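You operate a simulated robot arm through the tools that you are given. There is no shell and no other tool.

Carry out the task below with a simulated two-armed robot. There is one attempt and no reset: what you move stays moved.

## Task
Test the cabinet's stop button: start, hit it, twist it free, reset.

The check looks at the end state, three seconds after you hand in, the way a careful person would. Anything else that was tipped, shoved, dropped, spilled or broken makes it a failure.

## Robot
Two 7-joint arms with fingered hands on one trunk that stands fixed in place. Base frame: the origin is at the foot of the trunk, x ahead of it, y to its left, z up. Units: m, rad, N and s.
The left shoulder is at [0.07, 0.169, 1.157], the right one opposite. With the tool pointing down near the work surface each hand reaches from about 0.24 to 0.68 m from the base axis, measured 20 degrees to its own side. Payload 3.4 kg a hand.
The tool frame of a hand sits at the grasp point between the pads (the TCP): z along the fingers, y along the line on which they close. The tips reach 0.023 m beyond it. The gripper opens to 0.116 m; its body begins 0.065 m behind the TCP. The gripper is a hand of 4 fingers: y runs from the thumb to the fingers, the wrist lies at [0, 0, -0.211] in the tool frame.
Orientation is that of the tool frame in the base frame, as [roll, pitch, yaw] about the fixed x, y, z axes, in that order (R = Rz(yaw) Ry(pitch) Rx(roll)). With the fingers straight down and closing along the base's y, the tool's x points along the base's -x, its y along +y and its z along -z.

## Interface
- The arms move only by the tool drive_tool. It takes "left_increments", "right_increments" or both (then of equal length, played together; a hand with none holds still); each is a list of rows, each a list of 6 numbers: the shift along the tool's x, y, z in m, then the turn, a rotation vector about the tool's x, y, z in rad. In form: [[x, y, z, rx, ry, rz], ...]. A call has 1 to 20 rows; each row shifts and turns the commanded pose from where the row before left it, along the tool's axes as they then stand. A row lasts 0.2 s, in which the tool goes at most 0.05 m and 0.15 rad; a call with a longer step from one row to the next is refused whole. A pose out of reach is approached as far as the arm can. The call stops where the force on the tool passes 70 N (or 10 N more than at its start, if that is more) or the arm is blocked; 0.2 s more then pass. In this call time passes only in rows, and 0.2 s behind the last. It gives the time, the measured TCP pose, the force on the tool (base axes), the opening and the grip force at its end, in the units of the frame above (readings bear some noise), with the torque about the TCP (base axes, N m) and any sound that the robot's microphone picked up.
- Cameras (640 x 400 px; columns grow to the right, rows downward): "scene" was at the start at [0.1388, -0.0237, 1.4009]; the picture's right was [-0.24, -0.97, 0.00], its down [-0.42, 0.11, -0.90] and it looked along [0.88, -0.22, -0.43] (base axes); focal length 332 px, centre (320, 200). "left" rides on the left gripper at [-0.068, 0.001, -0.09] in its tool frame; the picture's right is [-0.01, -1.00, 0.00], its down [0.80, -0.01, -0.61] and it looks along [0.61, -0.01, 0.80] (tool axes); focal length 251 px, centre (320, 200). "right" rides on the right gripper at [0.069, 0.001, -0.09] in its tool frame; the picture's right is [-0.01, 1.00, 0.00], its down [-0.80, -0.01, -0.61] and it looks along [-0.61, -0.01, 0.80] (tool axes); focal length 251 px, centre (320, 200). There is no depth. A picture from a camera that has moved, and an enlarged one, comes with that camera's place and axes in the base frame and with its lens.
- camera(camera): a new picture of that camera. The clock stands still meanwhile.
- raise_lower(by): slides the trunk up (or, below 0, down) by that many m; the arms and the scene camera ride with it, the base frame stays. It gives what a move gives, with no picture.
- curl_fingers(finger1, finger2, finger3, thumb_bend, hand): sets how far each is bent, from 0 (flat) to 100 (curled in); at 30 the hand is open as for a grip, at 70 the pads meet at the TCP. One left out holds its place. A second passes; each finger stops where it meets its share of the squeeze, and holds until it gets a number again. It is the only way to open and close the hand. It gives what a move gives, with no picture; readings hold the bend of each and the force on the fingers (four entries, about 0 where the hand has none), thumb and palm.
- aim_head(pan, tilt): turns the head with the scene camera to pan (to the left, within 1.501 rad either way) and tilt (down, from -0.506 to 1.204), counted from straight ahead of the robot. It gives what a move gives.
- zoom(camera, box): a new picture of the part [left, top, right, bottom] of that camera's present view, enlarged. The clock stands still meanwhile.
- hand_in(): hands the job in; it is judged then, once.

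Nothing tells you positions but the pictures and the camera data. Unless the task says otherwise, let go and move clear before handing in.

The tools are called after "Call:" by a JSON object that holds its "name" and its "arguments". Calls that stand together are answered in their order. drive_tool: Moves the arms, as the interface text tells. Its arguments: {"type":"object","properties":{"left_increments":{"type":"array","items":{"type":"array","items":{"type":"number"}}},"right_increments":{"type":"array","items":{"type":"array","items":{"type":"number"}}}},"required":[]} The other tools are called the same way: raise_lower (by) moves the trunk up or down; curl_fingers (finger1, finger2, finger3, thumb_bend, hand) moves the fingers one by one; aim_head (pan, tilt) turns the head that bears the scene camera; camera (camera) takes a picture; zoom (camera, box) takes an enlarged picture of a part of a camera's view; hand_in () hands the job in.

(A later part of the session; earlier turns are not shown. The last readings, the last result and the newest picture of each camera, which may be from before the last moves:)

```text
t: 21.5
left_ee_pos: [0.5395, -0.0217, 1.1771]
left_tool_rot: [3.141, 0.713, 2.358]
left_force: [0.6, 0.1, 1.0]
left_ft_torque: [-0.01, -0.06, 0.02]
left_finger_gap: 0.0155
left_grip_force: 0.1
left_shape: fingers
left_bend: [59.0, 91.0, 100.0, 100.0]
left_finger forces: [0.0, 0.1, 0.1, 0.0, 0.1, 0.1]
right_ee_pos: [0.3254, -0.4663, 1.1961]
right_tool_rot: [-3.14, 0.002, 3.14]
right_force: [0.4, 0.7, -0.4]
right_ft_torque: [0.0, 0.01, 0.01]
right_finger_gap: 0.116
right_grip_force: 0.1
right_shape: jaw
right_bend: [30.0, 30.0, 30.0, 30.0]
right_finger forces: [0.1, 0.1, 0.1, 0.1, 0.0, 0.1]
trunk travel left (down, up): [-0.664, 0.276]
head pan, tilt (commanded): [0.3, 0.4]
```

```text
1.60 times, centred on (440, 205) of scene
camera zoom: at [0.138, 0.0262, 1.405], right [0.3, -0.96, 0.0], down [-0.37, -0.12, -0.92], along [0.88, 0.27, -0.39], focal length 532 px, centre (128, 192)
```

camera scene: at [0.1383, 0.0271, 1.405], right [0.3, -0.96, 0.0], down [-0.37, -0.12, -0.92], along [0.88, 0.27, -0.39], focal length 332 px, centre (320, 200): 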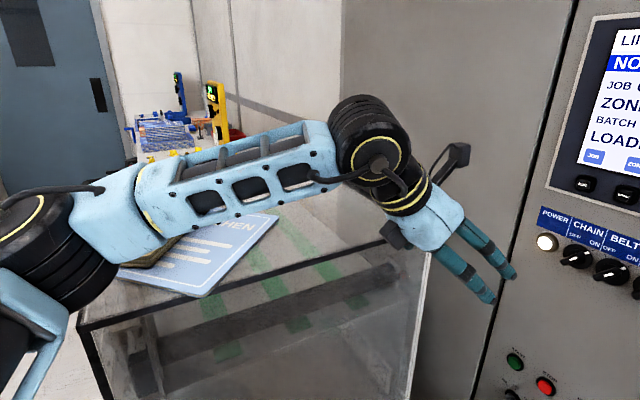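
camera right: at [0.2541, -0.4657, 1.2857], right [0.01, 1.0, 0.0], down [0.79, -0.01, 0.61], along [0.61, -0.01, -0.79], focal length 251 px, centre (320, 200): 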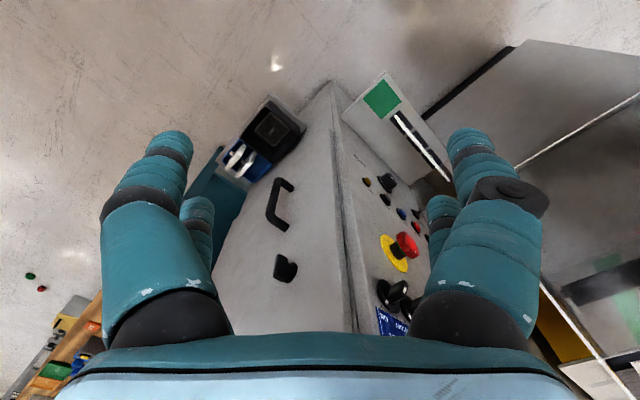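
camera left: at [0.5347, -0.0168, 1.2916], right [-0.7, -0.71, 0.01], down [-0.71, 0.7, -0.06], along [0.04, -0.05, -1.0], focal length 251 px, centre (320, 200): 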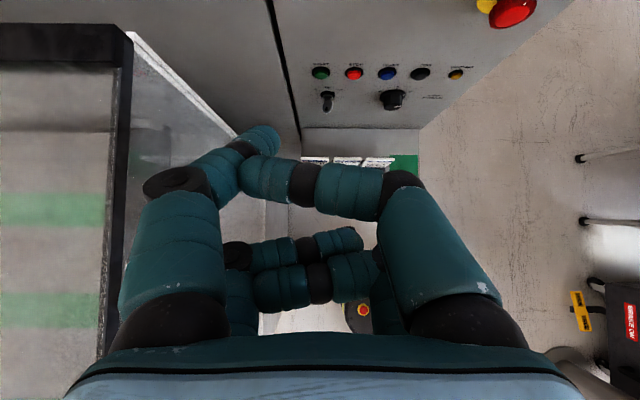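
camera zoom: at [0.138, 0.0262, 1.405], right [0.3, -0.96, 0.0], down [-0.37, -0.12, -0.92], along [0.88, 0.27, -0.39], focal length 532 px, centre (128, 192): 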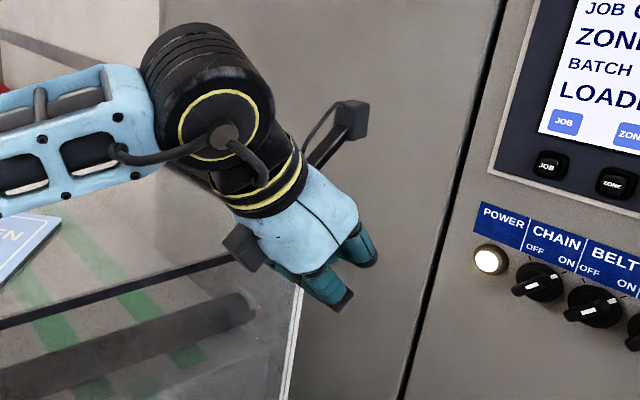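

Finger 1 now stands out as the poker, tip about 0.03 m ahead of the curled knuckles. Before lowering the hand I'll check where the left elbow sits relative to the guard's top.

Call:
{"name": "aim_head", "arguments": {"pan": 0.85, "tilt": 0.5}}

Call:
{"name": "camera", "arguments": {"camera": "scene"}}

Call:
{"name": "camera", "arguments": {"camera": "right"}}

```text
t: 22.4
left_ee_pos: [0.5398, -0.0202, 1.178]
left_tool_rot: [-3.14, 0.714, 2.357]
left_force: [0.0, 0.3, 0.1]
left_ft_torque: [0.01, -0.01, -0.01]
left_finger_gap: 0.0155
left_grip_force: 0.0
left_shape: fingers
left_bend: [59.0, 91.0, 100.0, 100.0]
left_finger forces: [0.1, 0.0, 0.1, 0.1, 0.0, 0.0]
right_ee_pos: [0.3252, -0.4663, 1.195]
right_tool_rot: [-3.141, 0.001, 3.141]
right_force: [0.6, 0.4, 0.5]
right_ft_torque: [0.0, 0.0, 0.04]
right_finger_gap: 0.1159
right_grip_force: 0.1
right_shape: jaw
right_bend: [30.0, 30.0, 30.0, 30.0]
right_finger forces: [0.0, 0.0, 0.0, 0.1, 0.0, 0.0]
trunk travel left (down, up): [-0.664, 0.276]
head pan, tilt (commanded): [0.85, 0.499]
```

```text
taken
camera scene: at [0.1096, 0.0671, 1.3959], right [0.75, -0.66, 0.0], down [-0.32, -0.36, -0.88], along [0.58, 0.66, -0.48], focal length 332 px, centre (320, 200)
```

scene: 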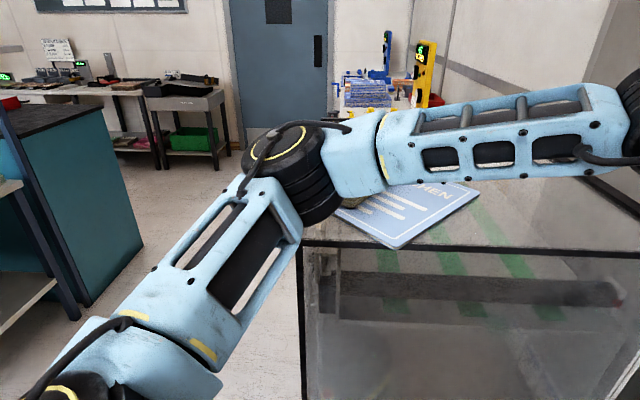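

```text
taken
camera right: at [0.2563, -0.4643, 1.2859], right [0.01, 1.0, 0.0], down [0.79, -0.01, 0.61], along [0.61, -0.01, -0.79], focal length 251 px, centre (320, 200)
```

right: 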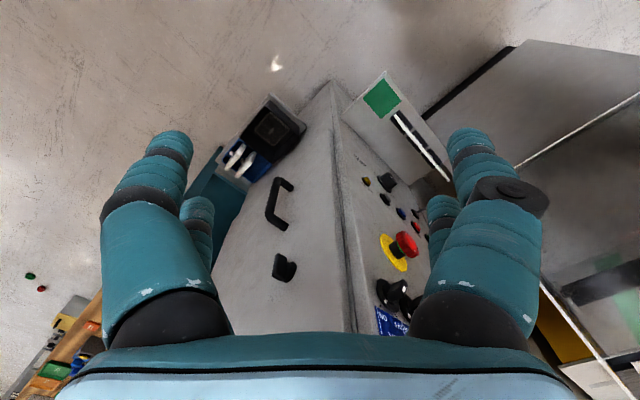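

The elbow is already close over the guard's near corner, so lowering the hand now could bring it onto the guard. Raising the trunk by 0.22 m lifts shoulder and elbow clear before I reach down to the panel.

Call:
{"name": "raise_lower", "arguments": {"by": 0.22}}

Call:
{"name": "camera", "arguments": {"camera": "scene"}}

Call:
{"name": "camera", "arguments": {"camera": "left"}}

```text
t: 24.8
left_ee_pos: [0.5399, -0.02, 1.3977]
left_tool_rot: [-3.142, 0.714, 2.357]
left_force: [-0.1, 0.5, 0.3]
left_ft_torque: [0.01, 0.0, 0.0]
left_finger_gap: 0.015
left_grip_force: 0.0
left_shape: fingers
left_bend: [59.0, 91.0, 100.0, 100.0]
left_finger forces: [0.0, 0.1, 0.1, 0.1, 0.0, 0.0]
right_ee_pos: [0.3245, -0.4662, 1.415]
right_tool_rot: [-3.141, 0.002, 3.14]
right_force: [-0.1, 0.3, 0.0]
right_ft_torque: [0.0, 0.0, 0.01]
right_finger_gap: 0.1157
right_grip_force: 0.0
right_shape: jaw
right_bend: [30.0, 30.0, 30.0, 30.0]
right_finger forces: [0.0, 0.0, 0.0, 0.0, 0.1, 0.1]
trunk travel left (down, up): [-0.884, 0.056]
head pan, tilt (commanded): [0.85, 0.499]
```

```text
taken
camera scene: at [0.1096, 0.0671, 1.6158], right [0.75, -0.66, 0.0], down [-0.32, -0.36, -0.88], along [0.58, 0.66, -0.48], focal length 332 px, centre (320, 200)
```

scene: 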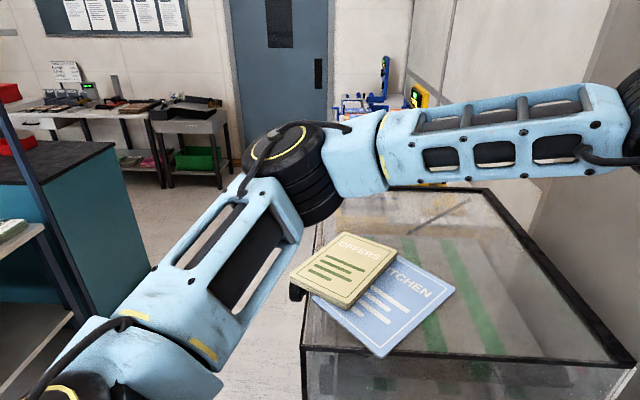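

```text
taken
camera left: at [0.5348, -0.0168, 1.5116], right [-0.7, -0.71, 0.01], down [-0.71, 0.7, -0.06], along [0.04, -0.05, -1.0], focal length 251 px, centre (320, 200)
```

left: 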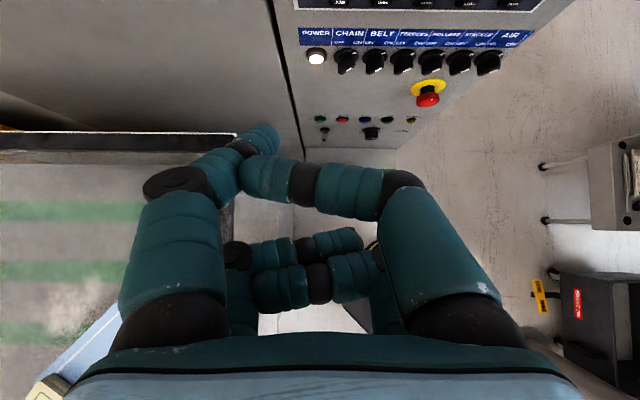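

From the two left-camera heights START comes out at z≈0.845, e≈0.652 (depth along the panel normal), with buttons spaced 0.061 m. I'll now pitch to 60° and descend in front of the START column, stopping partway to check the elbow.

Call:
{"name": "drive_tool", "arguments": {"left_increments": [[0.006, -0.01, 0.0451, 0, -0.111, 0], [0.0109, -0.01, 0.0442, 0, -0.111, 0], [0.0158, -0.01, 0.0426, 0, -0.111, 0], [0.034, 0, 0.0312, 0, 0, 0], [0.034, 0, 0.0312, 0, 0, 0], [0.034, 0, 0.0312, 0, 0, 0]]}}

Call:
{"name": "camera", "arguments": {"camera": "scene"}}

Call:
{"name": "camera", "arguments": {"camera": "left"}}

```text
t: 26.2
left_ee_pos: [0.5941, -0.1173, 1.1482]
left_tool_rot: [3.141, 1.046, 2.36]
left_force: [-0.2, 0.2, 0.4]
left_ft_torque: [-0.03, -0.02, 0.01]
left_finger_gap: 0.0153
left_grip_force: 0.1
left_shape: fingers
left_bend: [59.0, 91.0, 100.0, 100.0]
left_finger forces: [0.1, 0.0, 0.1, 0.0, 0.1, 0.1]
right_ee_pos: [0.3261, -0.4657, 1.4155]
right_tool_rot: [3.142, 0.002, 3.139]
right_force: [-1.0, 0.6, 0.1]
right_ft_torque: [-0.01, -0.02, -0.01]
right_finger_gap: 0.1159
right_grip_force: 0.0
right_shape: jaw
right_bend: [30.0, 30.0, 30.0, 30.0]
right_finger forces: [0.0, 0.0, 0.0, 0.0, 0.0, 0.0]
trunk travel left (down, up): [-0.884, 0.056]
head pan, tilt (commanded): [0.85, 0.499]
```

```text
taken
camera scene: at [0.1102, 0.0664, 1.6159], right [0.75, -0.66, 0.0], down [-0.32, -0.36, -0.88], along [0.58, 0.66, -0.48], focal length 332 px, centre (320, 200)
```

scene: 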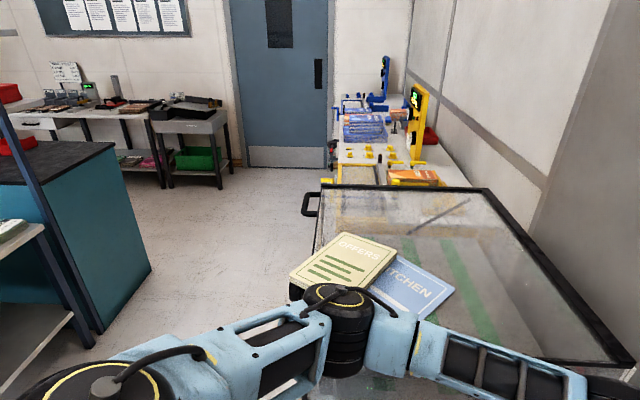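

```text
taken
camera left: at [0.5637, -0.0872, 1.2547], right [-0.7, -0.71, 0.01], down [-0.66, 0.65, -0.39], along [0.27, -0.28, -0.92], focal length 251 px, centre (320, 200)
```

left: 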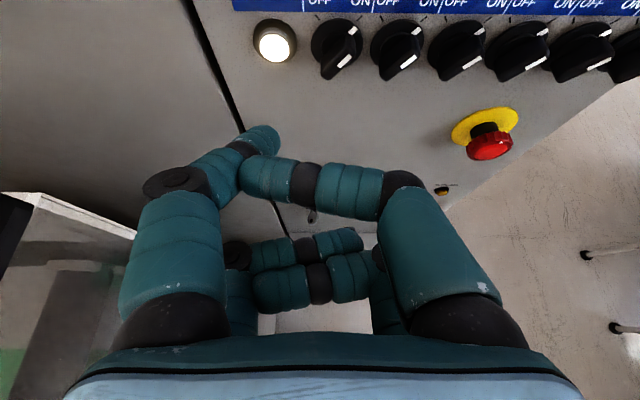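

Elbow is well clear of the guard and brochures. I'll continue straight down in front of the START button, staying about 0.08 m off the panel.

Call:
{"name": "drive_tool", "arguments": {"left_increments": [[0.036, 0, 0.0277, 0, 0, 0], [0.036, 0, 0.0277, 0, 0, 0], [0.036, 0, 0.0277, 0, 0, 0], [0.036, 0, 0.0277, 0, 0, 0], [0.036, 0, 0.0277, 0, 0, 0]]}}

Call:
{"name": "aim_head", "arguments": {"pan": -0.1, "tilt": 0.75}}

Call:
{"name": "camera", "arguments": {"camera": "scene"}}

Call:
{"name": "camera", "arguments": {"camera": "left"}}

Call:
{"name": "camera", "arguments": {"camera": "right"}}

```text
t: 27.4
left_ee_pos: [0.6085, -0.1371, 0.9486]
left_tool_rot: [3.14, 1.047, 2.353]
left_force: [0.1, 0.6, -0.3]
left_ft_torque: [0.03, 0.06, 0.03]
left_finger_gap: 0.0153
left_grip_force: 0.0
left_shape: fingers
left_bend: [59.0, 91.0, 100.0, 100.0]
left_finger forces: [0.0, 0.0, 0.1, 0.0, 0.1, 0.0]
left hand out of reach, approached as far as the arm can: row 5
right_ee_pos: [0.325, -0.467, 1.4147]
right_tool_rot: [3.14, 0.003, 3.14]
right_force: [0.1, -0.6, 0.1]
right_ft_torque: [0.0, 0.03, 0.02]
right_finger_gap: 0.1157
right_grip_force: 0.0
right_shape: jaw
right_bend: [30.0, 30.0, 30.0, 30.0]
right_finger forces: [0.1, 0.0, 0.0, 0.0, 0.0, 0.0]
trunk travel left (down, up): [-0.884, 0.056]
head pan, tilt (commanded): [0.85, 0.499]
```

```text
t: 28.6
left_ee_pos: [0.6075, -0.1345, 0.9484]
left_tool_rot: [3.142, 1.048, 2.356]
left_force: [0.0, 0.3, -0.2]
left_ft_torque: [0.01, -0.01, 0.03]
left_finger_gap: 0.0152
left_grip_force: 0.2
left_shape: fingers
left_bend: [59.0, 91.0, 100.0, 100.0]
left_finger forces: [0.0, 0.0, 0.0, 0.0, 0.1, 0.0]
right_ee_pos: [0.3244, -0.4675, 1.4163]
right_tool_rot: [-3.141, 0.003, 3.139]
right_force: [0.3, 0.5, -0.4]
right_ft_torque: [0.0, 0.02, 0.0]
right_finger_gap: 0.1161
right_grip_force: 0.1
right_shape: jaw
right_bend: [30.0, 30.0, 30.0, 30.0]
right_finger forces: [0.0, 0.1, 0.1, 0.0, 0.1, 0.0]
trunk travel left (down, up): [-0.884, 0.056]
head pan, tilt (commanded): [-0.099, 0.75]
```

```text
taken
camera scene: at [0.1321, -0.0098, 1.5939], right [-0.1, -1.0, 0.0], down [-0.68, 0.07, -0.73], along [0.73, -0.07, -0.68], focal length 332 px, centre (320, 200)
```

scene: 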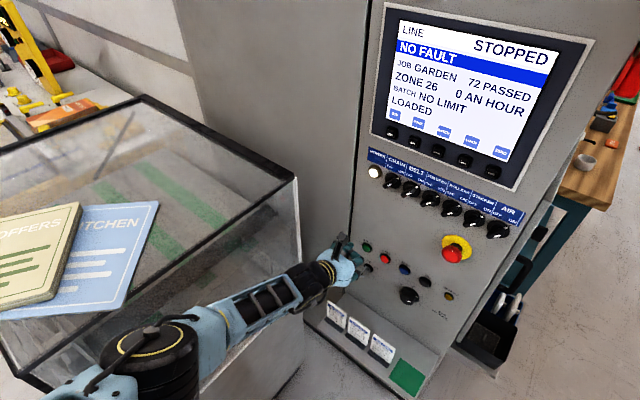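

```text
taken
camera left: at [0.5775, -0.105, 1.0537], right [-0.7, -0.71, 0.01], down [-0.66, 0.65, -0.38], along [0.27, -0.28, -0.92], focal length 251 px, centre (320, 200)
```

left: 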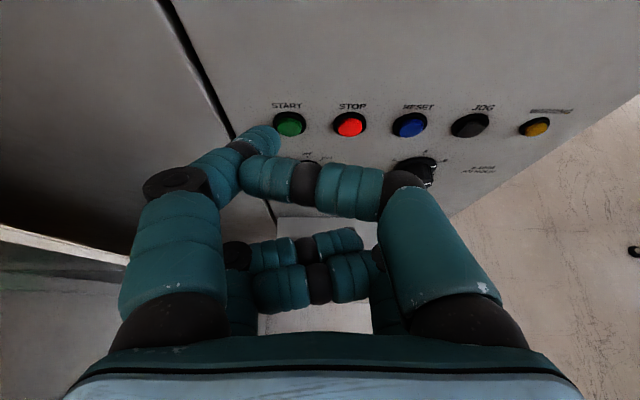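

```text
taken
camera right: at [0.2564, -0.4647, 1.5057], right [0.01, 1.0, 0.0], down [0.79, -0.01, 0.61], along [0.61, -0.01, -0.79], focal length 251 px, centre (320, 200)
```

right: 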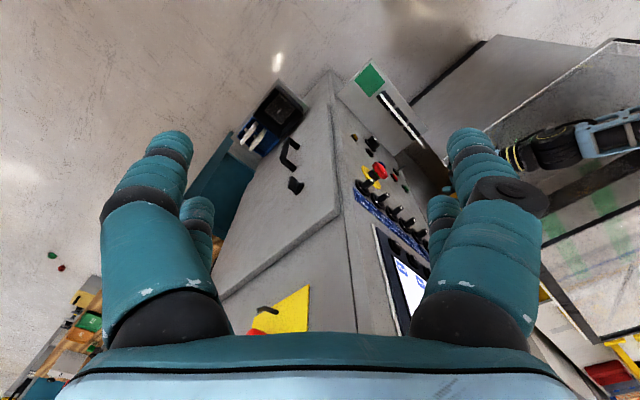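

The arm ran out of reach because the shoulder is now too high; the elbow is well clear of the guard in this extended pose. I'll ride the trunk down 0.1 m with the arm held (the hand ends about at button height, ~0.09 m off the panel).

Call:
{"name": "raise_lower", "arguments": {"by": -0.08}}

Call:
{"name": "camera", "arguments": {"camera": "scene"}}

Call:
{"name": "camera", "arguments": {"camera": "left"}}

```text
t: 29.8
left_ee_pos: [0.608, -0.1354, 0.8686]
left_tool_rot: [3.142, 1.046, 2.357]
left_force: [0.3, 0.7, 0.5]
left_ft_torque: [0.02, -0.02, -0.01]
left_finger_gap: 0.0152
left_grip_force: 0.1
left_shape: fingers
left_bend: [59.0, 91.0, 100.0, 100.0]
left_finger forces: [0.1, 0.1, 0.0, 0.0, 0.0, 0.0]
right_ee_pos: [0.3246, -0.4665, 1.3362]
right_tool_rot: [-3.141, 0.001, 3.14]
right_force: [-0.3, -0.1, -0.5]
right_ft_torque: [-0.01, 0.01, 0.02]
right_finger_gap: 0.1161
right_grip_force: 0.1
right_shape: jaw
right_bend: [30.0, 30.0, 30.0, 30.0]
right_finger forces: [0.1, 0.0, 0.0, 0.0, 0.0, 0.0]
trunk travel left (down, up): [-0.804, 0.136]
head pan, tilt (commanded): [-0.099, 0.75]
```

```text
taken
camera scene: at [0.1319, -0.0095, 1.5139], right [-0.1, -1.0, 0.0], down [-0.68, 0.07, -0.73], along [0.73, -0.07, -0.68], focal length 332 px, centre (320, 200)
```

scene: 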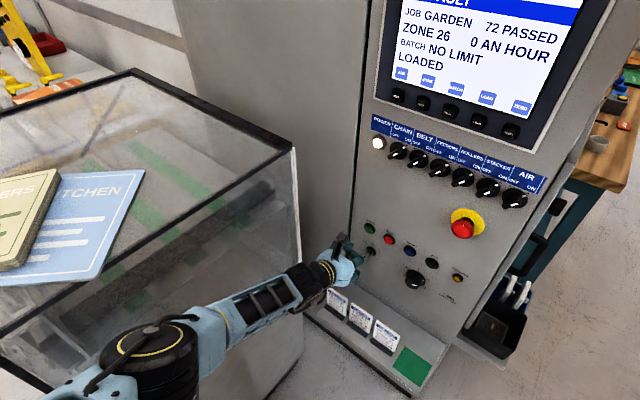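

```text
taken
camera left: at [0.5774, -0.1048, 0.9738], right [-0.7, -0.71, 0.01], down [-0.66, 0.65, -0.39], along [0.27, -0.28, -0.92], focal length 251 px, centre (320, 200)
```

left: 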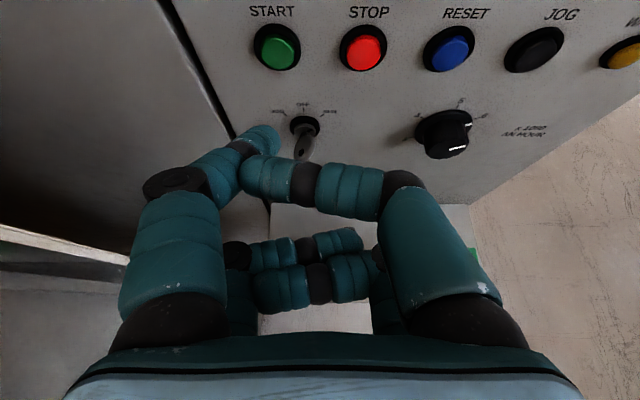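

START now shows plainly in the left camera just ahead of the finger. I'll zoom the head view on the hand to measure where the fingertip really is.

Call:
{"name": "zoom", "arguments": {"camera": "scene", "box": [300, 200, 420, 290]}}

Call:
{"name": "zoom", "arguments": {"camera": "left", "box": [200, 90, 360, 190]}}

```text
4.44 times, centred on (360, 245) of scene
camera zoom: at [0.1319, -0.0095, 1.5139], right [-0.1, -1.0, 0.0], down [-0.68, 0.07, -0.73], along [0.73, -0.07, -0.68], focal length 1478 px, centre (142, 0)
```

zoom: 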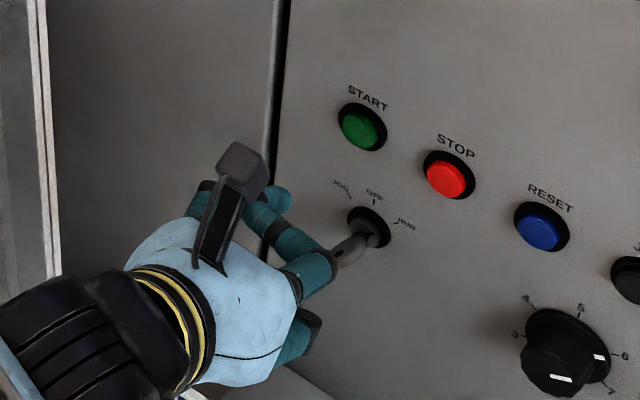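

```text
4.00 times, centred on (280, 140) of left
camera zoom: at [0.5774, -0.1048, 0.9738], right [-0.7, -0.71, 0.01], down [-0.66, 0.65, -0.39], along [0.27, -0.28, -0.92], focal length 1006 px, centre (480, 440)
```

zoom: 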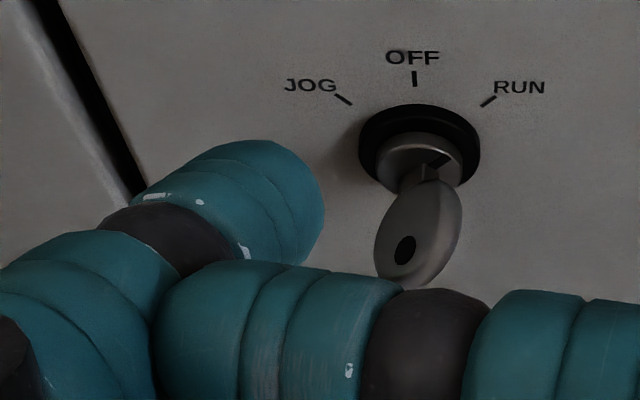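

The key and fingertip are well separated (key is about 0.09 m below START). I'll pitch the hand to 75° for better reach, lift it 0.1 m, then ride the trunk down in stages.

Call:
{"name": "drive_tool", "arguments": {"left_increments": [[-0.0273, 0, -0.0037, 0, -0.131, 0], [-0.0276, 0, 0, 0, -0.131, 0], [-0.026, 0, 0.0007, 0, 0, 0], [-0.026, 0, 0.0007, 0, 0, 0], [-0.026, 0, 0.0007, 0, 0, 0], [-0.026, 0, 0.0007, 0, 0, 0]]}}

Call:
{"name": "raise_lower", "arguments": {"by": -0.1}}

Call:
{"name": "camera", "arguments": {"camera": "scene"}}

Call:
{"name": "camera", "arguments": {"camera": "left"}}

```text
t: 31.2
left_ee_pos: [0.6471, -0.1691, 1.019]
left_tool_rot: [3.139, 1.311, 2.354]
left_force: [0.0, -0.1, -0.8]
left_ft_torque: [0.0, -0.02, 0.0]
left_finger_gap: 0.0151
left_grip_force: 0.1
left_shape: fingers
left_bend: [59.0, 91.0, 100.0, 100.0]
left_finger forces: [0.0, 0.1, 0.0, 0.0, 0.0, 0.1]
right_ee_pos: [0.3262, -0.467, 1.3362]
right_tool_rot: [-3.14, 0.002, 3.14]
right_force: [-0.3, -0.3, 0.4]
right_ft_torque: [-0.01, 0.0, 0.0]
right_finger_gap: 0.1157
right_grip_force: 0.0
right_shape: jaw
right_bend: [30.0, 30.0, 30.0, 30.0]
right_finger forces: [0.0, 0.0, 0.1, 0.0, 0.1, 0.0]
trunk travel left (down, up): [-0.804, 0.136]
head pan, tilt (commanded): [-0.099, 0.75]
```

```text
t: 32.5
left_ee_pos: [0.6465, -0.1713, 0.9205]
left_tool_rot: [-3.141, 1.31, 2.355]
left_force: [-0.1, 0.5, -0.8]
left_ft_torque: [-0.04, 0.0, -0.01]
left_finger_gap: 0.0154
left_grip_force: 0.1
left_shape: fingers
left_bend: [59.0, 91.0, 100.0, 100.0]
left_finger forces: [0.0, 0.0, 0.0, 0.0, 0.0, 0.0]
right_ee_pos: [0.3249, -0.4653, 1.2359]
right_tool_rot: [3.141, 0.003, 3.14]
right_force: [-0.8, -0.9, 0.5]
right_ft_torque: [-0.02, 0.02, -0.01]
right_finger_gap: 0.1159
right_grip_force: 0.0
right_shape: jaw
right_bend: [30.0, 30.0, 30.0, 30.0]
right_finger forces: [0.0, 0.0, 0.0, 0.0, 0.0, 0.0]
trunk travel left (down, up): [-0.704, 0.236]
head pan, tilt (commanded): [-0.099, 0.75]
```

```text
taken
camera scene: at [0.1318, -0.0094, 1.4139], right [-0.1, -1.0, 0.0], down [-0.68, 0.07, -0.73], along [0.73, -0.07, -0.68], focal length 332 px, centre (320, 200)
```

scene: 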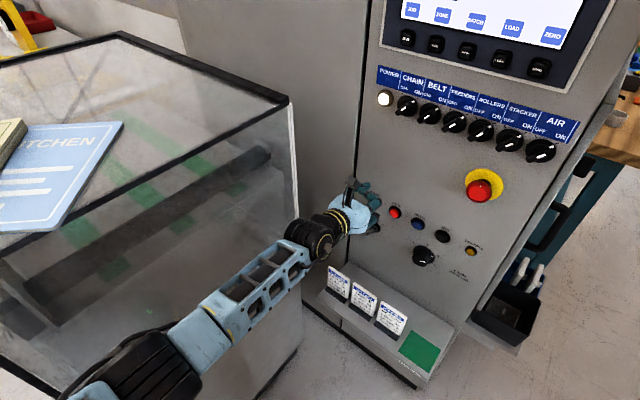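

```text
taken
camera left: at [0.5971, -0.1222, 1.0103], right [-0.7, -0.71, 0.01], down [-0.56, 0.55, -0.61], along [0.43, -0.44, -0.79], focal length 251 px, centre (320, 200)
```

left: 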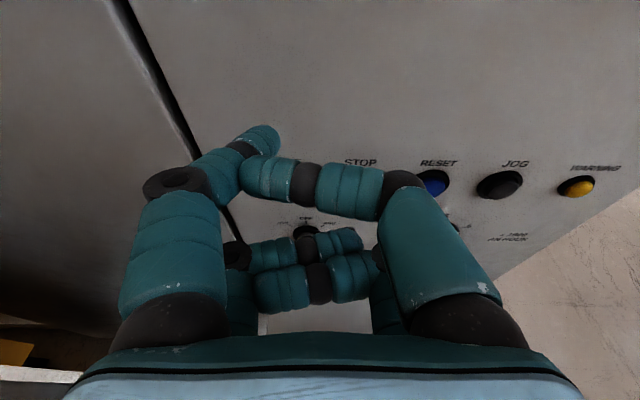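

The elbow is hanging low and inside, clear of the guard. Another lift of the hand and trunk-down stage brings the shoulder to a height from which START is in reach.

Call:
{"name": "drive_tool", "arguments": {"left_increments": [[-0.0241, 0, -0.0065, 0, 0, 0], [-0.0241, 0, -0.0065, 0, 0, 0], [-0.0241, 0, -0.0065, 0, 0, 0], [-0.0241, 0, -0.0065, 0, 0, 0]]}}

Call:
{"name": "raise_lower", "arguments": {"by": -0.15}}

Call:
{"name": "camera", "arguments": {"camera": "scene"}}

Call:
{"name": "camera", "arguments": {"camera": "left"}}

```text
t: 33.5
left_ee_pos: [0.6464, -0.1702, 1.016]
left_tool_rot: [3.139, 1.311, 2.358]
left_force: [-0.3, 0.2, 0.2]
left_ft_torque: [0.03, 0.01, 0.0]
left_finger_gap: 0.0154
left_grip_force: 0.1
left_shape: fingers
left_bend: [59.0, 91.0, 100.0, 100.0]
left_finger forces: [0.0, 0.0, 0.0, 0.0, 0.0, 0.1]
right_ee_pos: [0.3245, -0.4668, 1.2348]
right_tool_rot: [-3.141, 0.002, 3.141]
right_force: [0.4, 0.7, 0.2]
right_ft_torque: [0.04, 0.03, 0.02]
right_finger_gap: 0.1158
right_grip_force: 0.1
right_shape: jaw
right_bend: [30.0, 30.0, 30.0, 30.0]
right_finger forces: [0.0, 0.0, 0.0, 0.0, 0.1, 0.0]
trunk travel left (down, up): [-0.704, 0.236]
head pan, tilt (commanded): [-0.099, 0.75]
```

```text
t: 35.2
left_ee_pos: [0.6471, -0.1703, 0.866]
left_tool_rot: [3.141, 1.309, 2.357]
left_force: [-0.3, 0.0, 0.7]
left_ft_torque: [-0.01, -0.03, -0.02]
left_finger_gap: 0.0153
left_grip_force: 0.0
left_shape: fingers
left_bend: [59.0, 91.0, 100.0, 100.0]
left_finger forces: [0.0, 0.0, 0.1, 0.0, 0.1, 0.0]
right_ee_pos: [0.3251, -0.4662, 1.0855]
right_tool_rot: [-3.141, 0.0, 3.139]
right_force: [0.7, -0.7, -0.7]
right_ft_torque: [0.0, 0.02, 0.01]
right_finger_gap: 0.1158
right_grip_force: 0.0
right_shape: jaw
right_bend: [30.0, 30.0, 30.0, 30.0]
right_finger forces: [0.0, 0.0, 0.1, 0.0, 0.1, 0.0]
trunk travel left (down, up): [-0.554, 0.386]
head pan, tilt (commanded): [-0.099, 0.75]
```

```text
taken
camera scene: at [0.1318, -0.0094, 1.2639], right [-0.1, -1.0, 0.0], down [-0.68, 0.07, -0.73], along [0.73, -0.07, -0.68], focal length 332 px, centre (320, 200)
```

scene: 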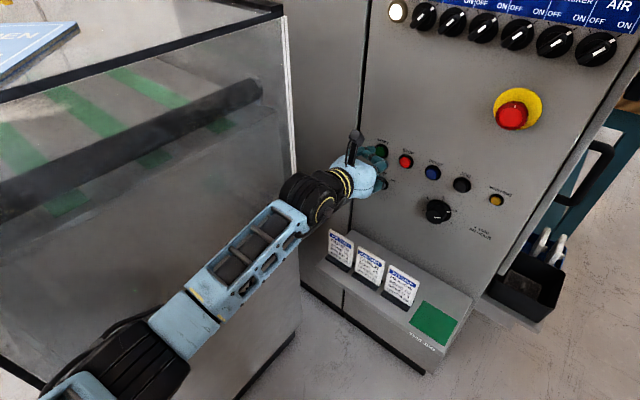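

```text
taken
camera left: at [0.5975, -0.1223, 0.9563], right [-0.7, -0.71, 0.01], down [-0.57, 0.55, -0.61], along [0.43, -0.44, -0.79], focal length 251 px, centre (320, 200)
```

left: 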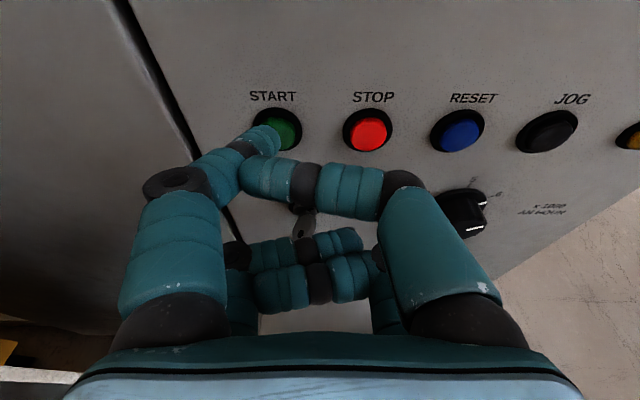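

The finger is nearly in line with START, a few centimetres off it. I'll zoom both cameras to measure the remaining offset.

Call:
{"name": "zoom", "arguments": {"camera": "left", "box": [200, 80, 360, 180]}}

Call:
{"name": "zoom", "arguments": {"camera": "scene", "box": [330, 120, 450, 210]}}

```text
4.00 times, centred on (280, 130) of left
camera zoom: at [0.5975, -0.1223, 0.9563], right [-0.7, -0.71, 0.01], down [-0.57, 0.55, -0.61], along [0.43, -0.44, -0.79], focal length 1006 px, centre (480, 480)
```

zoom: 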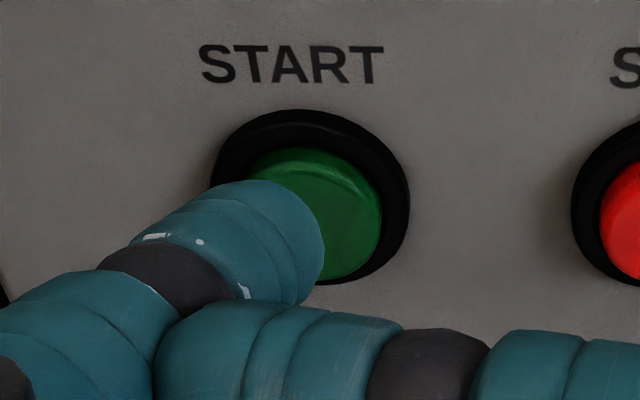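

```text
4.44 times, centred on (390, 165) of scene
camera zoom: at [0.1318, -0.0094, 1.2639], right [-0.1, -1.0, 0.0], down [-0.68, 0.07, -0.73], along [0.73, -0.07, -0.68], focal length 1478 px, centre (9, 356)
```

zoom: 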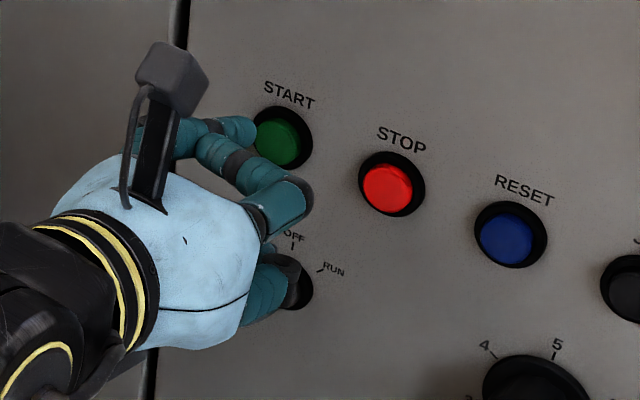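

Triangulating both views: fingertip at about e=0.590, h=0.355, z=0.889 and START at e≈0.637, h≈0.360, z≈0.857. I'll align the tip in height and side first, stopping short of the button.

Call:
{"name": "drive_tool", "arguments": {"left_increments": [[0.0129, 0.0025, 0.0138, 0, 0, 0], [0.0129, 0.0025, 0.0138, 0, 0, 0]]}}

Call:
{"name": "zoom", "arguments": {"camera": "left", "box": [200, 80, 360, 180]}}

Call:
{"name": "zoom", "arguments": {"camera": "scene", "box": [330, 120, 450, 210]}}

```text
t: 35.9
left_ee_pos: [0.6628, -0.1819, 0.8318]
left_tool_rot: [-3.141, 1.308, 2.359]
left_force: [-0.2, 0.4, 0.4]
left_ft_torque: [-0.01, 0.02, 0.02]
left_finger_gap: 0.0155
left_grip_force: 0.1
left_shape: fingers
left_bend: [59.0, 91.0, 100.0, 100.0]
left_finger forces: [0.0, 0.0, 0.0, 0.0, 0.0, 0.0]
right_ee_pos: [0.3258, -0.4679, 1.0857]
right_tool_rot: [3.14, 0.001, 3.139]
right_force: [0.0, 0.4, 0.0]
right_ft_torque: [-0.02, -0.04, 0.01]
right_finger_gap: 0.1158
right_grip_force: 0.0
right_shape: jaw
right_bend: [30.0, 30.0, 30.0, 30.0]
right_finger forces: [0.0, 0.1, 0.0, 0.0, 0.0, 0.1]
trunk travel left (down, up): [-0.554, 0.386]
head pan, tilt (commanded): [-0.099, 0.75]
```

```text
4.00 times, centred on (280, 130) of left
camera zoom: at [0.614, -0.1334, 0.9229], right [-0.7, -0.71, 0.01], down [-0.57, 0.55, -0.61], along [0.43, -0.44, -0.79], focal length 1006 px, centre (480, 480)
```

zoom: 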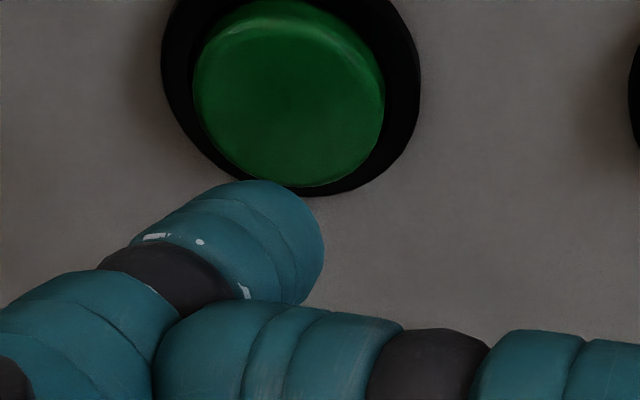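

```text
4.44 times, centred on (390, 165) of scene
camera zoom: at [0.1321, -0.0098, 1.2639], right [-0.1, -1.0, 0.0], down [-0.68, 0.07, -0.73], along [0.73, -0.07, -0.68], focal length 1478 px, centre (9, 356)
```

zoom: 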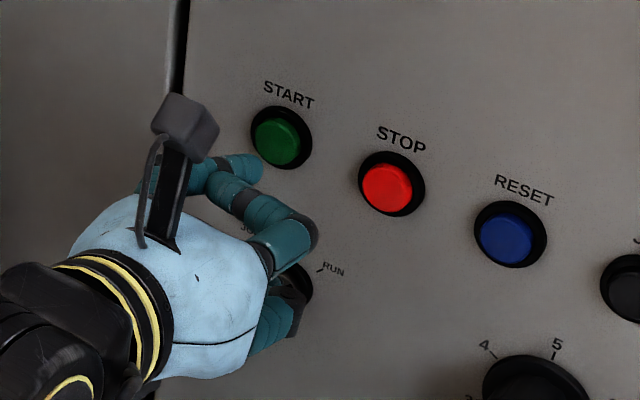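

The tip is now about 0.025 m short of START and nearly centred. I'll close in along the panel normal in small steps, watching the force.

Call:
{"name": "drive_tool", "arguments": {"left_increments": [[0.0022, 0.005, 0.011, 0, 0, 0], [-0.0016, 0, 0.0058, 0, 0, 0], [-0.0013, 0, 0.0048, 0, 0, 0]]}}

Call:
{"name": "zoom", "arguments": {"camera": "left", "box": [200, 80, 360, 180]}}

Call:
{"name": "zoom", "arguments": {"camera": "scene", "box": [330, 120, 450, 210]}}

```text
t: 36.6
left_ee_pos: [0.6816, -0.1905, 0.8269]
left_tool_rot: [-3.14, 1.308, 2.359]
left_force: [-13.1, 10.7, -6.1]
left_ft_torque: [-0.09, 0.08, 0.36]
left_finger_gap: 0.0142
left_grip_force: 8.3
left_shape: fingers
left_bend: [63.0, 91.0, 100.0, 100.0]
left_finger forces: [16.9, 0.1, 0.0, 0.0, 0.0, 0.0]
right_ee_pos: [0.3247, -0.4647, 1.0867]
right_tool_rot: [-3.138, 0.005, -3.141]
right_force: [0.3, 0.5, 0.1]
right_ft_torque: [0.03, -0.01, -0.02]
right_finger_gap: 0.1161
right_grip_force: 0.1
right_shape: jaw
right_bend: [30.0, 30.0, 30.0, 30.0]
right_finger forces: [0.1, 0.0, 0.0, 0.0, 0.0, 0.1]
trunk travel left (down, up): [-0.554, 0.386]
head pan, tilt (commanded): [-0.099, 0.75]
heard: click
```

```text
4.00 times, centred on (280, 130) of left
camera zoom: at [0.6324, -0.1417, 0.9187], right [-0.7, -0.71, 0.01], down [-0.57, 0.55, -0.61], along [0.43, -0.43, -0.79], focal length 1006 px, centre (480, 480)
```

zoom: 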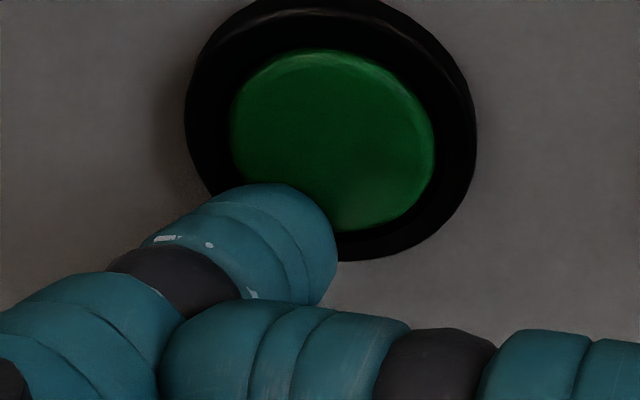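

```text
4.44 times, centred on (390, 165) of scene
camera zoom: at [0.1303, -0.0075, 1.2639], right [-0.1, -1.0, 0.0], down [-0.68, 0.07, -0.73], along [0.73, -0.07, -0.68], focal length 1478 px, centre (9, 356)
```

zoom: 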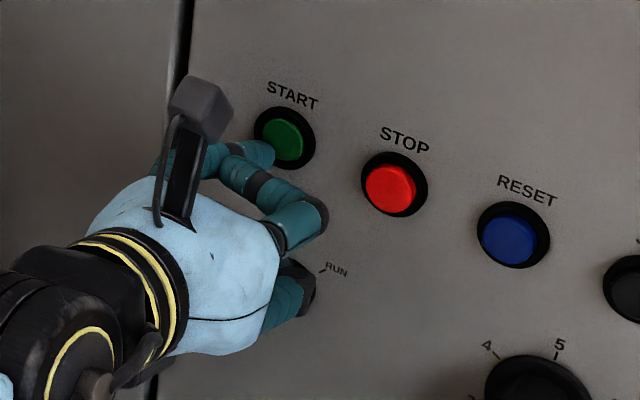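

I heard a click with about 17 N on the finger — START is in. I'll look at the screen.

Call:
{"name": "aim_head", "arguments": {"pan": -0.3, "tilt": 0.2}}

Call:
{"name": "camera", "arguments": {"camera": "scene"}}

```text
t: 37.6
left_ee_pos: [0.6825, -0.1914, 0.8286]
left_tool_rot: [-3.138, 1.309, 2.365]
left_force: [-15.2, 15.0, -12.3]
left_ft_torque: [-0.19, 0.25, 0.52]
left_finger_gap: 0.0139
left_grip_force: 11.7
left_shape: fingers
left_bend: [64.0, 91.0, 100.0, 100.0]
left_finger forces: [23.7, 0.1, 0.1, 0.0, 0.0, 0.0]
right_ee_pos: [0.3242, -0.4646, 1.0868]
right_tool_rot: [-3.139, 0.001, 3.139]
right_force: [-0.4, -0.5, -0.1]
right_ft_torque: [0.0, 0.01, 0.0]
right_finger_gap: 0.116
right_grip_force: 0.1
right_shape: jaw
right_bend: [30.0, 30.0, 30.0, 30.0]
right_finger forces: [0.0, 0.1, 0.0, 0.0, 0.0, 0.0]
trunk travel left (down, up): [-0.554, 0.386]
head pan, tilt (commanded): [-0.3, 0.201]
```

```text
taken
camera scene: at [0.1377, -0.0262, 1.3135], right [-0.3, -0.96, 0.0], down [-0.19, 0.06, -0.98], along [0.94, -0.29, -0.2], focal length 332 px, centre (320, 200)
```

scene: 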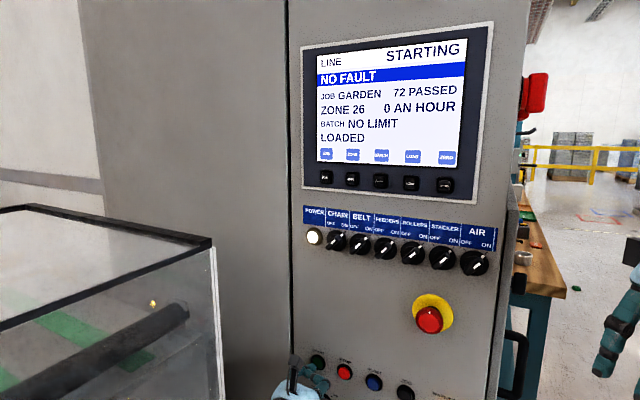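

The line shows STARTING. I'll back the finger off START straight out from the panel and check that it reaches RUNNING.

Call:
{"name": "drive_tool", "arguments": {"left_increments": [[0.0039, 0, -0.0145, 0, 0, 0], [0.0039, 0, -0.0145, 0, 0, 0], [0.0039, 0, -0.0145, 0, 0, 0]]}}

Call:
{"name": "camera", "arguments": {"camera": "scene"}}

Call:
{"name": "camera", "arguments": {"camera": "left"}}

```text
t: 38.4
left_ee_pos: [0.6503, -0.1598, 0.8287]
left_tool_rot: [3.141, 1.311, 2.359]
left_force: [-0.2, 0.3, -0.3]
left_ft_torque: [-0.01, -0.01, -0.01]
left_finger_gap: 0.0146
left_grip_force: 0.2
left_shape: fingers
left_bend: [59.0, 91.0, 100.0, 100.0]
left_finger forces: [0.0, 0.1, 0.0, 0.0, 0.0, 0.0]
right_ee_pos: [0.3254, -0.4662, 1.0858]
right_tool_rot: [-3.14, 0.001, 3.141]
right_force: [-0.9, 0.5, -0.1]
right_ft_torque: [-0.02, -0.03, 0.02]
right_finger_gap: 0.1162
right_grip_force: 0.1
right_shape: jaw
right_bend: [30.0, 30.0, 30.0, 30.0]
right_finger forces: [0.1, 0.1, 0.1, 0.1, 0.0, 0.1]
trunk travel left (down, up): [-0.554, 0.386]
head pan, tilt (commanded): [-0.3, 0.201]
```

```text
taken
camera scene: at [0.1386, -0.0287, 1.3136], right [-0.3, -0.96, 0.0], down [-0.19, 0.06, -0.98], along [0.94, -0.29, -0.2], focal length 332 px, centre (320, 200)
```

scene: 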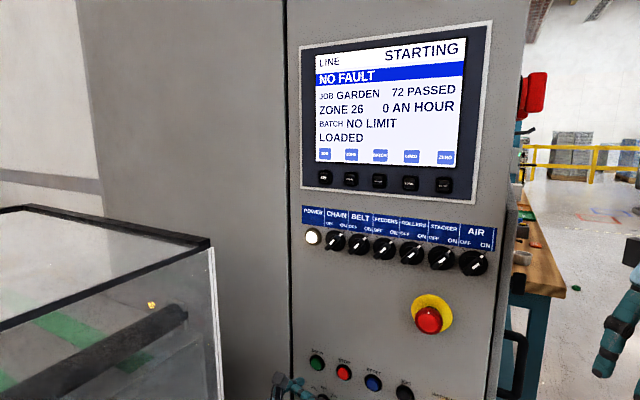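

```text
taken
camera left: at [0.6006, -0.1114, 0.9192], right [-0.7, -0.71, 0.01], down [-0.56, 0.55, -0.61], along [0.43, -0.44, -0.79], focal length 251 px, centre (320, 200)
```

left: 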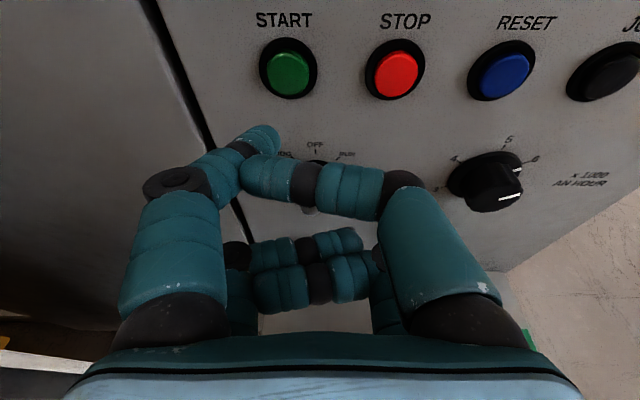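

Still STARTING. Meanwhile I'll carry the hand up and across to a point in front of the mushroom (about 0.08 m off its face) and square it to the panel.

Call:
{"name": "drive_tool", "arguments": {"left_increments": [[-0.0255, -0.0284, -0.0125, 0, 0, 0], [-0.0255, -0.0284, -0.0125, 0, 0, 0], [-0.0255, -0.0284, -0.0125, 0, 0, 0], [-0.0255, -0.0284, -0.0125, 0, 0, 0], [-0.0255, -0.0284, -0.0125, 0, 0, 0], [-0.0255, -0.0284, -0.0125, 0, 0, 0], [-0.0255, -0.0284, -0.0125, 0, 0, 0], [0, 0, 0, 0, -0.131, 0], [0, 0, 0, 0, -0.131, 0]]}}

Call:
{"name": "camera", "arguments": {"camera": "scene"}}

Call:
{"name": "camera", "arguments": {"camera": "left"}}

```text
t: 40.6
left_ee_pos: [0.6085, -0.1371, 0.9295]
left_tool_rot: [1.554, 1.429, 0.827]
left_force: [-1.0, -0.2, -0.1]
left_ft_torque: [0.01, 0.0, -0.02]
left_finger_gap: 0.0145
left_grip_force: 0.1
left_shape: fingers
left_bend: [59.0, 91.0, 100.0, 100.0]
left_finger forces: [0.1, 0.0, 0.0, 0.0, 0.0, 0.0]
left hand out of reach, approached as far as the arm can: row 2, 3, 4, 5, 6, 7, 8
right_ee_pos: [0.3252, -0.4679, 1.0863]
right_tool_rot: [3.141, 0.0, 3.14]
right_force: [0.0, -0.4, 0.1]
right_ft_torque: [-0.01, 0.01, 0.03]
right_finger_gap: 0.116
right_grip_force: 0.0
right_shape: jaw
right_bend: [30.0, 30.0, 30.0, 30.0]
right_finger forces: [0.0, 0.0, 0.1, 0.0, 0.0, 0.0]
trunk travel left (down, up): [-0.554, 0.386]
head pan, tilt (commanded): [-0.3, 0.201]
stopped in row 9 (left hand): the arm was blocked; the commanded pose is now the measured one
```

```text
taken
camera scene: at [0.1379, -0.0296, 1.3136], right [-0.3, -0.96, 0.0], down [-0.19, 0.06, -0.98], along [0.94, -0.29, -0.2], focal length 332 px, centre (320, 200)
```

scene: 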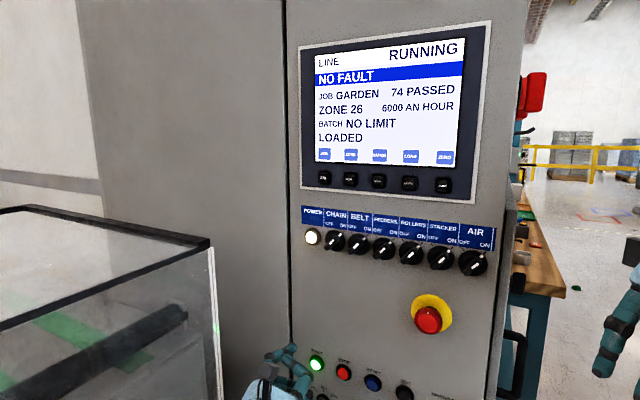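

```text
taken
camera left: at [0.5348, -0.0856, 0.998], right [-0.66, -0.74, -0.13], down [-0.38, 0.48, -0.79], along [0.65, -0.47, -0.6], focal length 251 px, centre (320, 200)
```

left: 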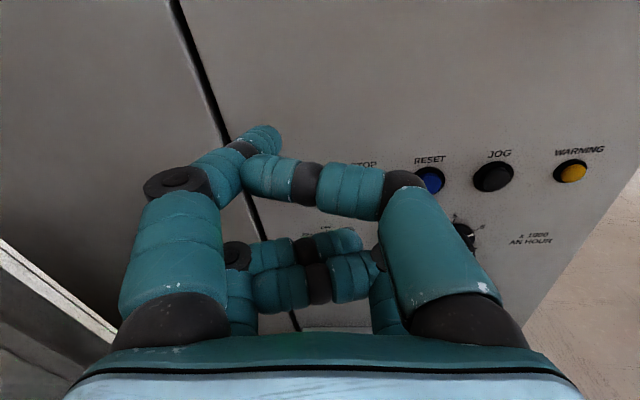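

The line is RUNNING at 6000/h. The arm hit some joint limit on the way across; I'll look at its posture before choosing another path.

Call:
{"name": "aim_head", "arguments": {"pan": 0.25, "tilt": 0.95}}

Call:
{"name": "camera", "arguments": {"camera": "scene"}}

```text
t: 41.7
left_ee_pos: [0.6092, -0.1374, 0.9282]
left_tool_rot: [1.561, 1.433, 0.832]
left_force: [0.8, -0.1, 0.1]
left_ft_torque: [-0.02, 0.0, 0.0]
left_finger_gap: 0.0149
left_grip_force: 0.0
left_shape: fingers
left_bend: [59.0, 91.0, 100.0, 100.0]
left_finger forces: [0.0, 0.0, 0.0, 0.0, 0.0, 0.0]
right_ee_pos: [0.3251, -0.4664, 1.0848]
right_tool_rot: [3.141, -0.001, 3.14]
right_force: [0.1, -0.4, 0.4]
right_ft_torque: [0.0, -0.04, 0.0]
right_finger_gap: 0.116
right_grip_force: 0.1
right_shape: jaw
right_bend: [30.0, 30.0, 30.0, 30.0]
right_finger forces: [0.0, 0.0, 0.0, 0.0, 0.0, 0.0]
trunk travel left (down, up): [-0.554, 0.386]
head pan, tilt (commanded): [0.25, 0.949]
```

```text
taken
camera scene: at [0.12, 0.0166, 1.2484], right [0.25, -0.97, 0.0], down [-0.79, -0.2, -0.58], along [0.56, 0.14, -0.81], focal length 332 px, centre (320, 200)
```

scene: 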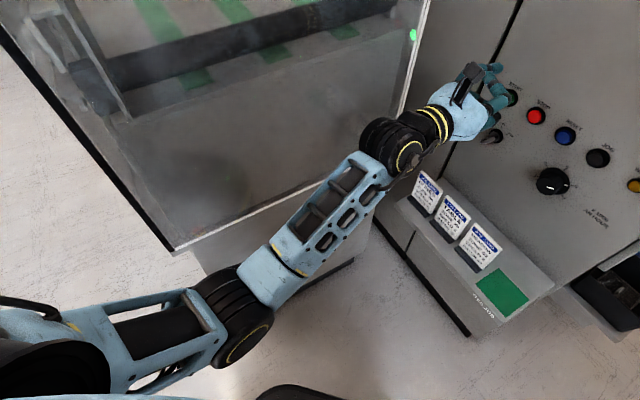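

The left arm can't cross further right (its elbow is at its inward limit), so the mushroom and RESET are for the right arm. I'll draw the left hand straight back from the panel to make room.

Call:
{"name": "drive_tool", "arguments": {"left_increments": [[0, 0, -0.035, 0, 0, 0], [0, 0, -0.035, 0, 0, 0], [0, 0, -0.035, 0, 0, 0], [0, 0, -0.035, 0, 0, 0]]}}

Call:
{"name": "camera", "arguments": {"camera": "scene"}}

```text
t: 42.7
left_ee_pos: [0.5018, -0.044, 0.929]
left_tool_rot: [1.529, 1.437, 0.798]
left_force: [-0.8, 0.1, -0.6]
left_ft_torque: [-0.01, 0.02, 0.01]
left_finger_gap: 0.0149
left_grip_force: 0.0
left_shape: fingers
left_bend: [59.0, 91.0, 100.0, 100.0]
left_finger forces: [0.1, 0.0, 0.0, 0.0, 0.1, 0.0]
right_ee_pos: [0.3237, -0.4646, 1.087]
right_tool_rot: [-3.141, 0.001, 3.14]
right_force: [-1.1, 0.1, 0.4]
right_ft_torque: [-0.03, -0.03, -0.05]
right_finger_gap: 0.1161
right_grip_force: 0.0
right_shape: jaw
right_bend: [30.0, 30.0, 30.0, 30.0]
right_finger forces: [0.1, 0.1, 0.1, 0.0, 0.0, 0.0]
trunk travel left (down, up): [-0.554, 0.386]
head pan, tilt (commanded): [0.25, 0.949]
```

```text
taken
camera scene: at [0.1191, 0.0177, 1.2484], right [0.25, -0.97, 0.0], down [-0.79, -0.2, -0.58], along [0.56, 0.14, -0.81], focal length 332 px, centre (320, 200)
```

scene: 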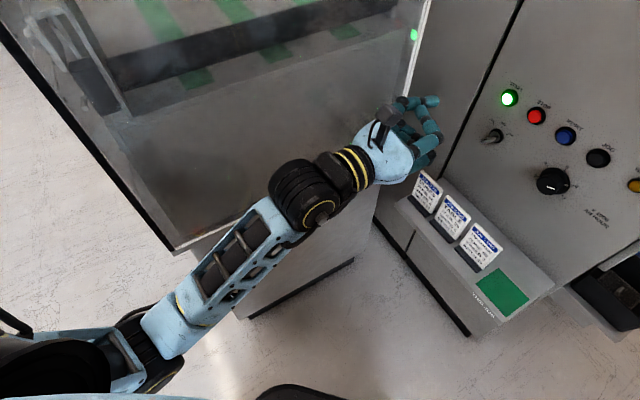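

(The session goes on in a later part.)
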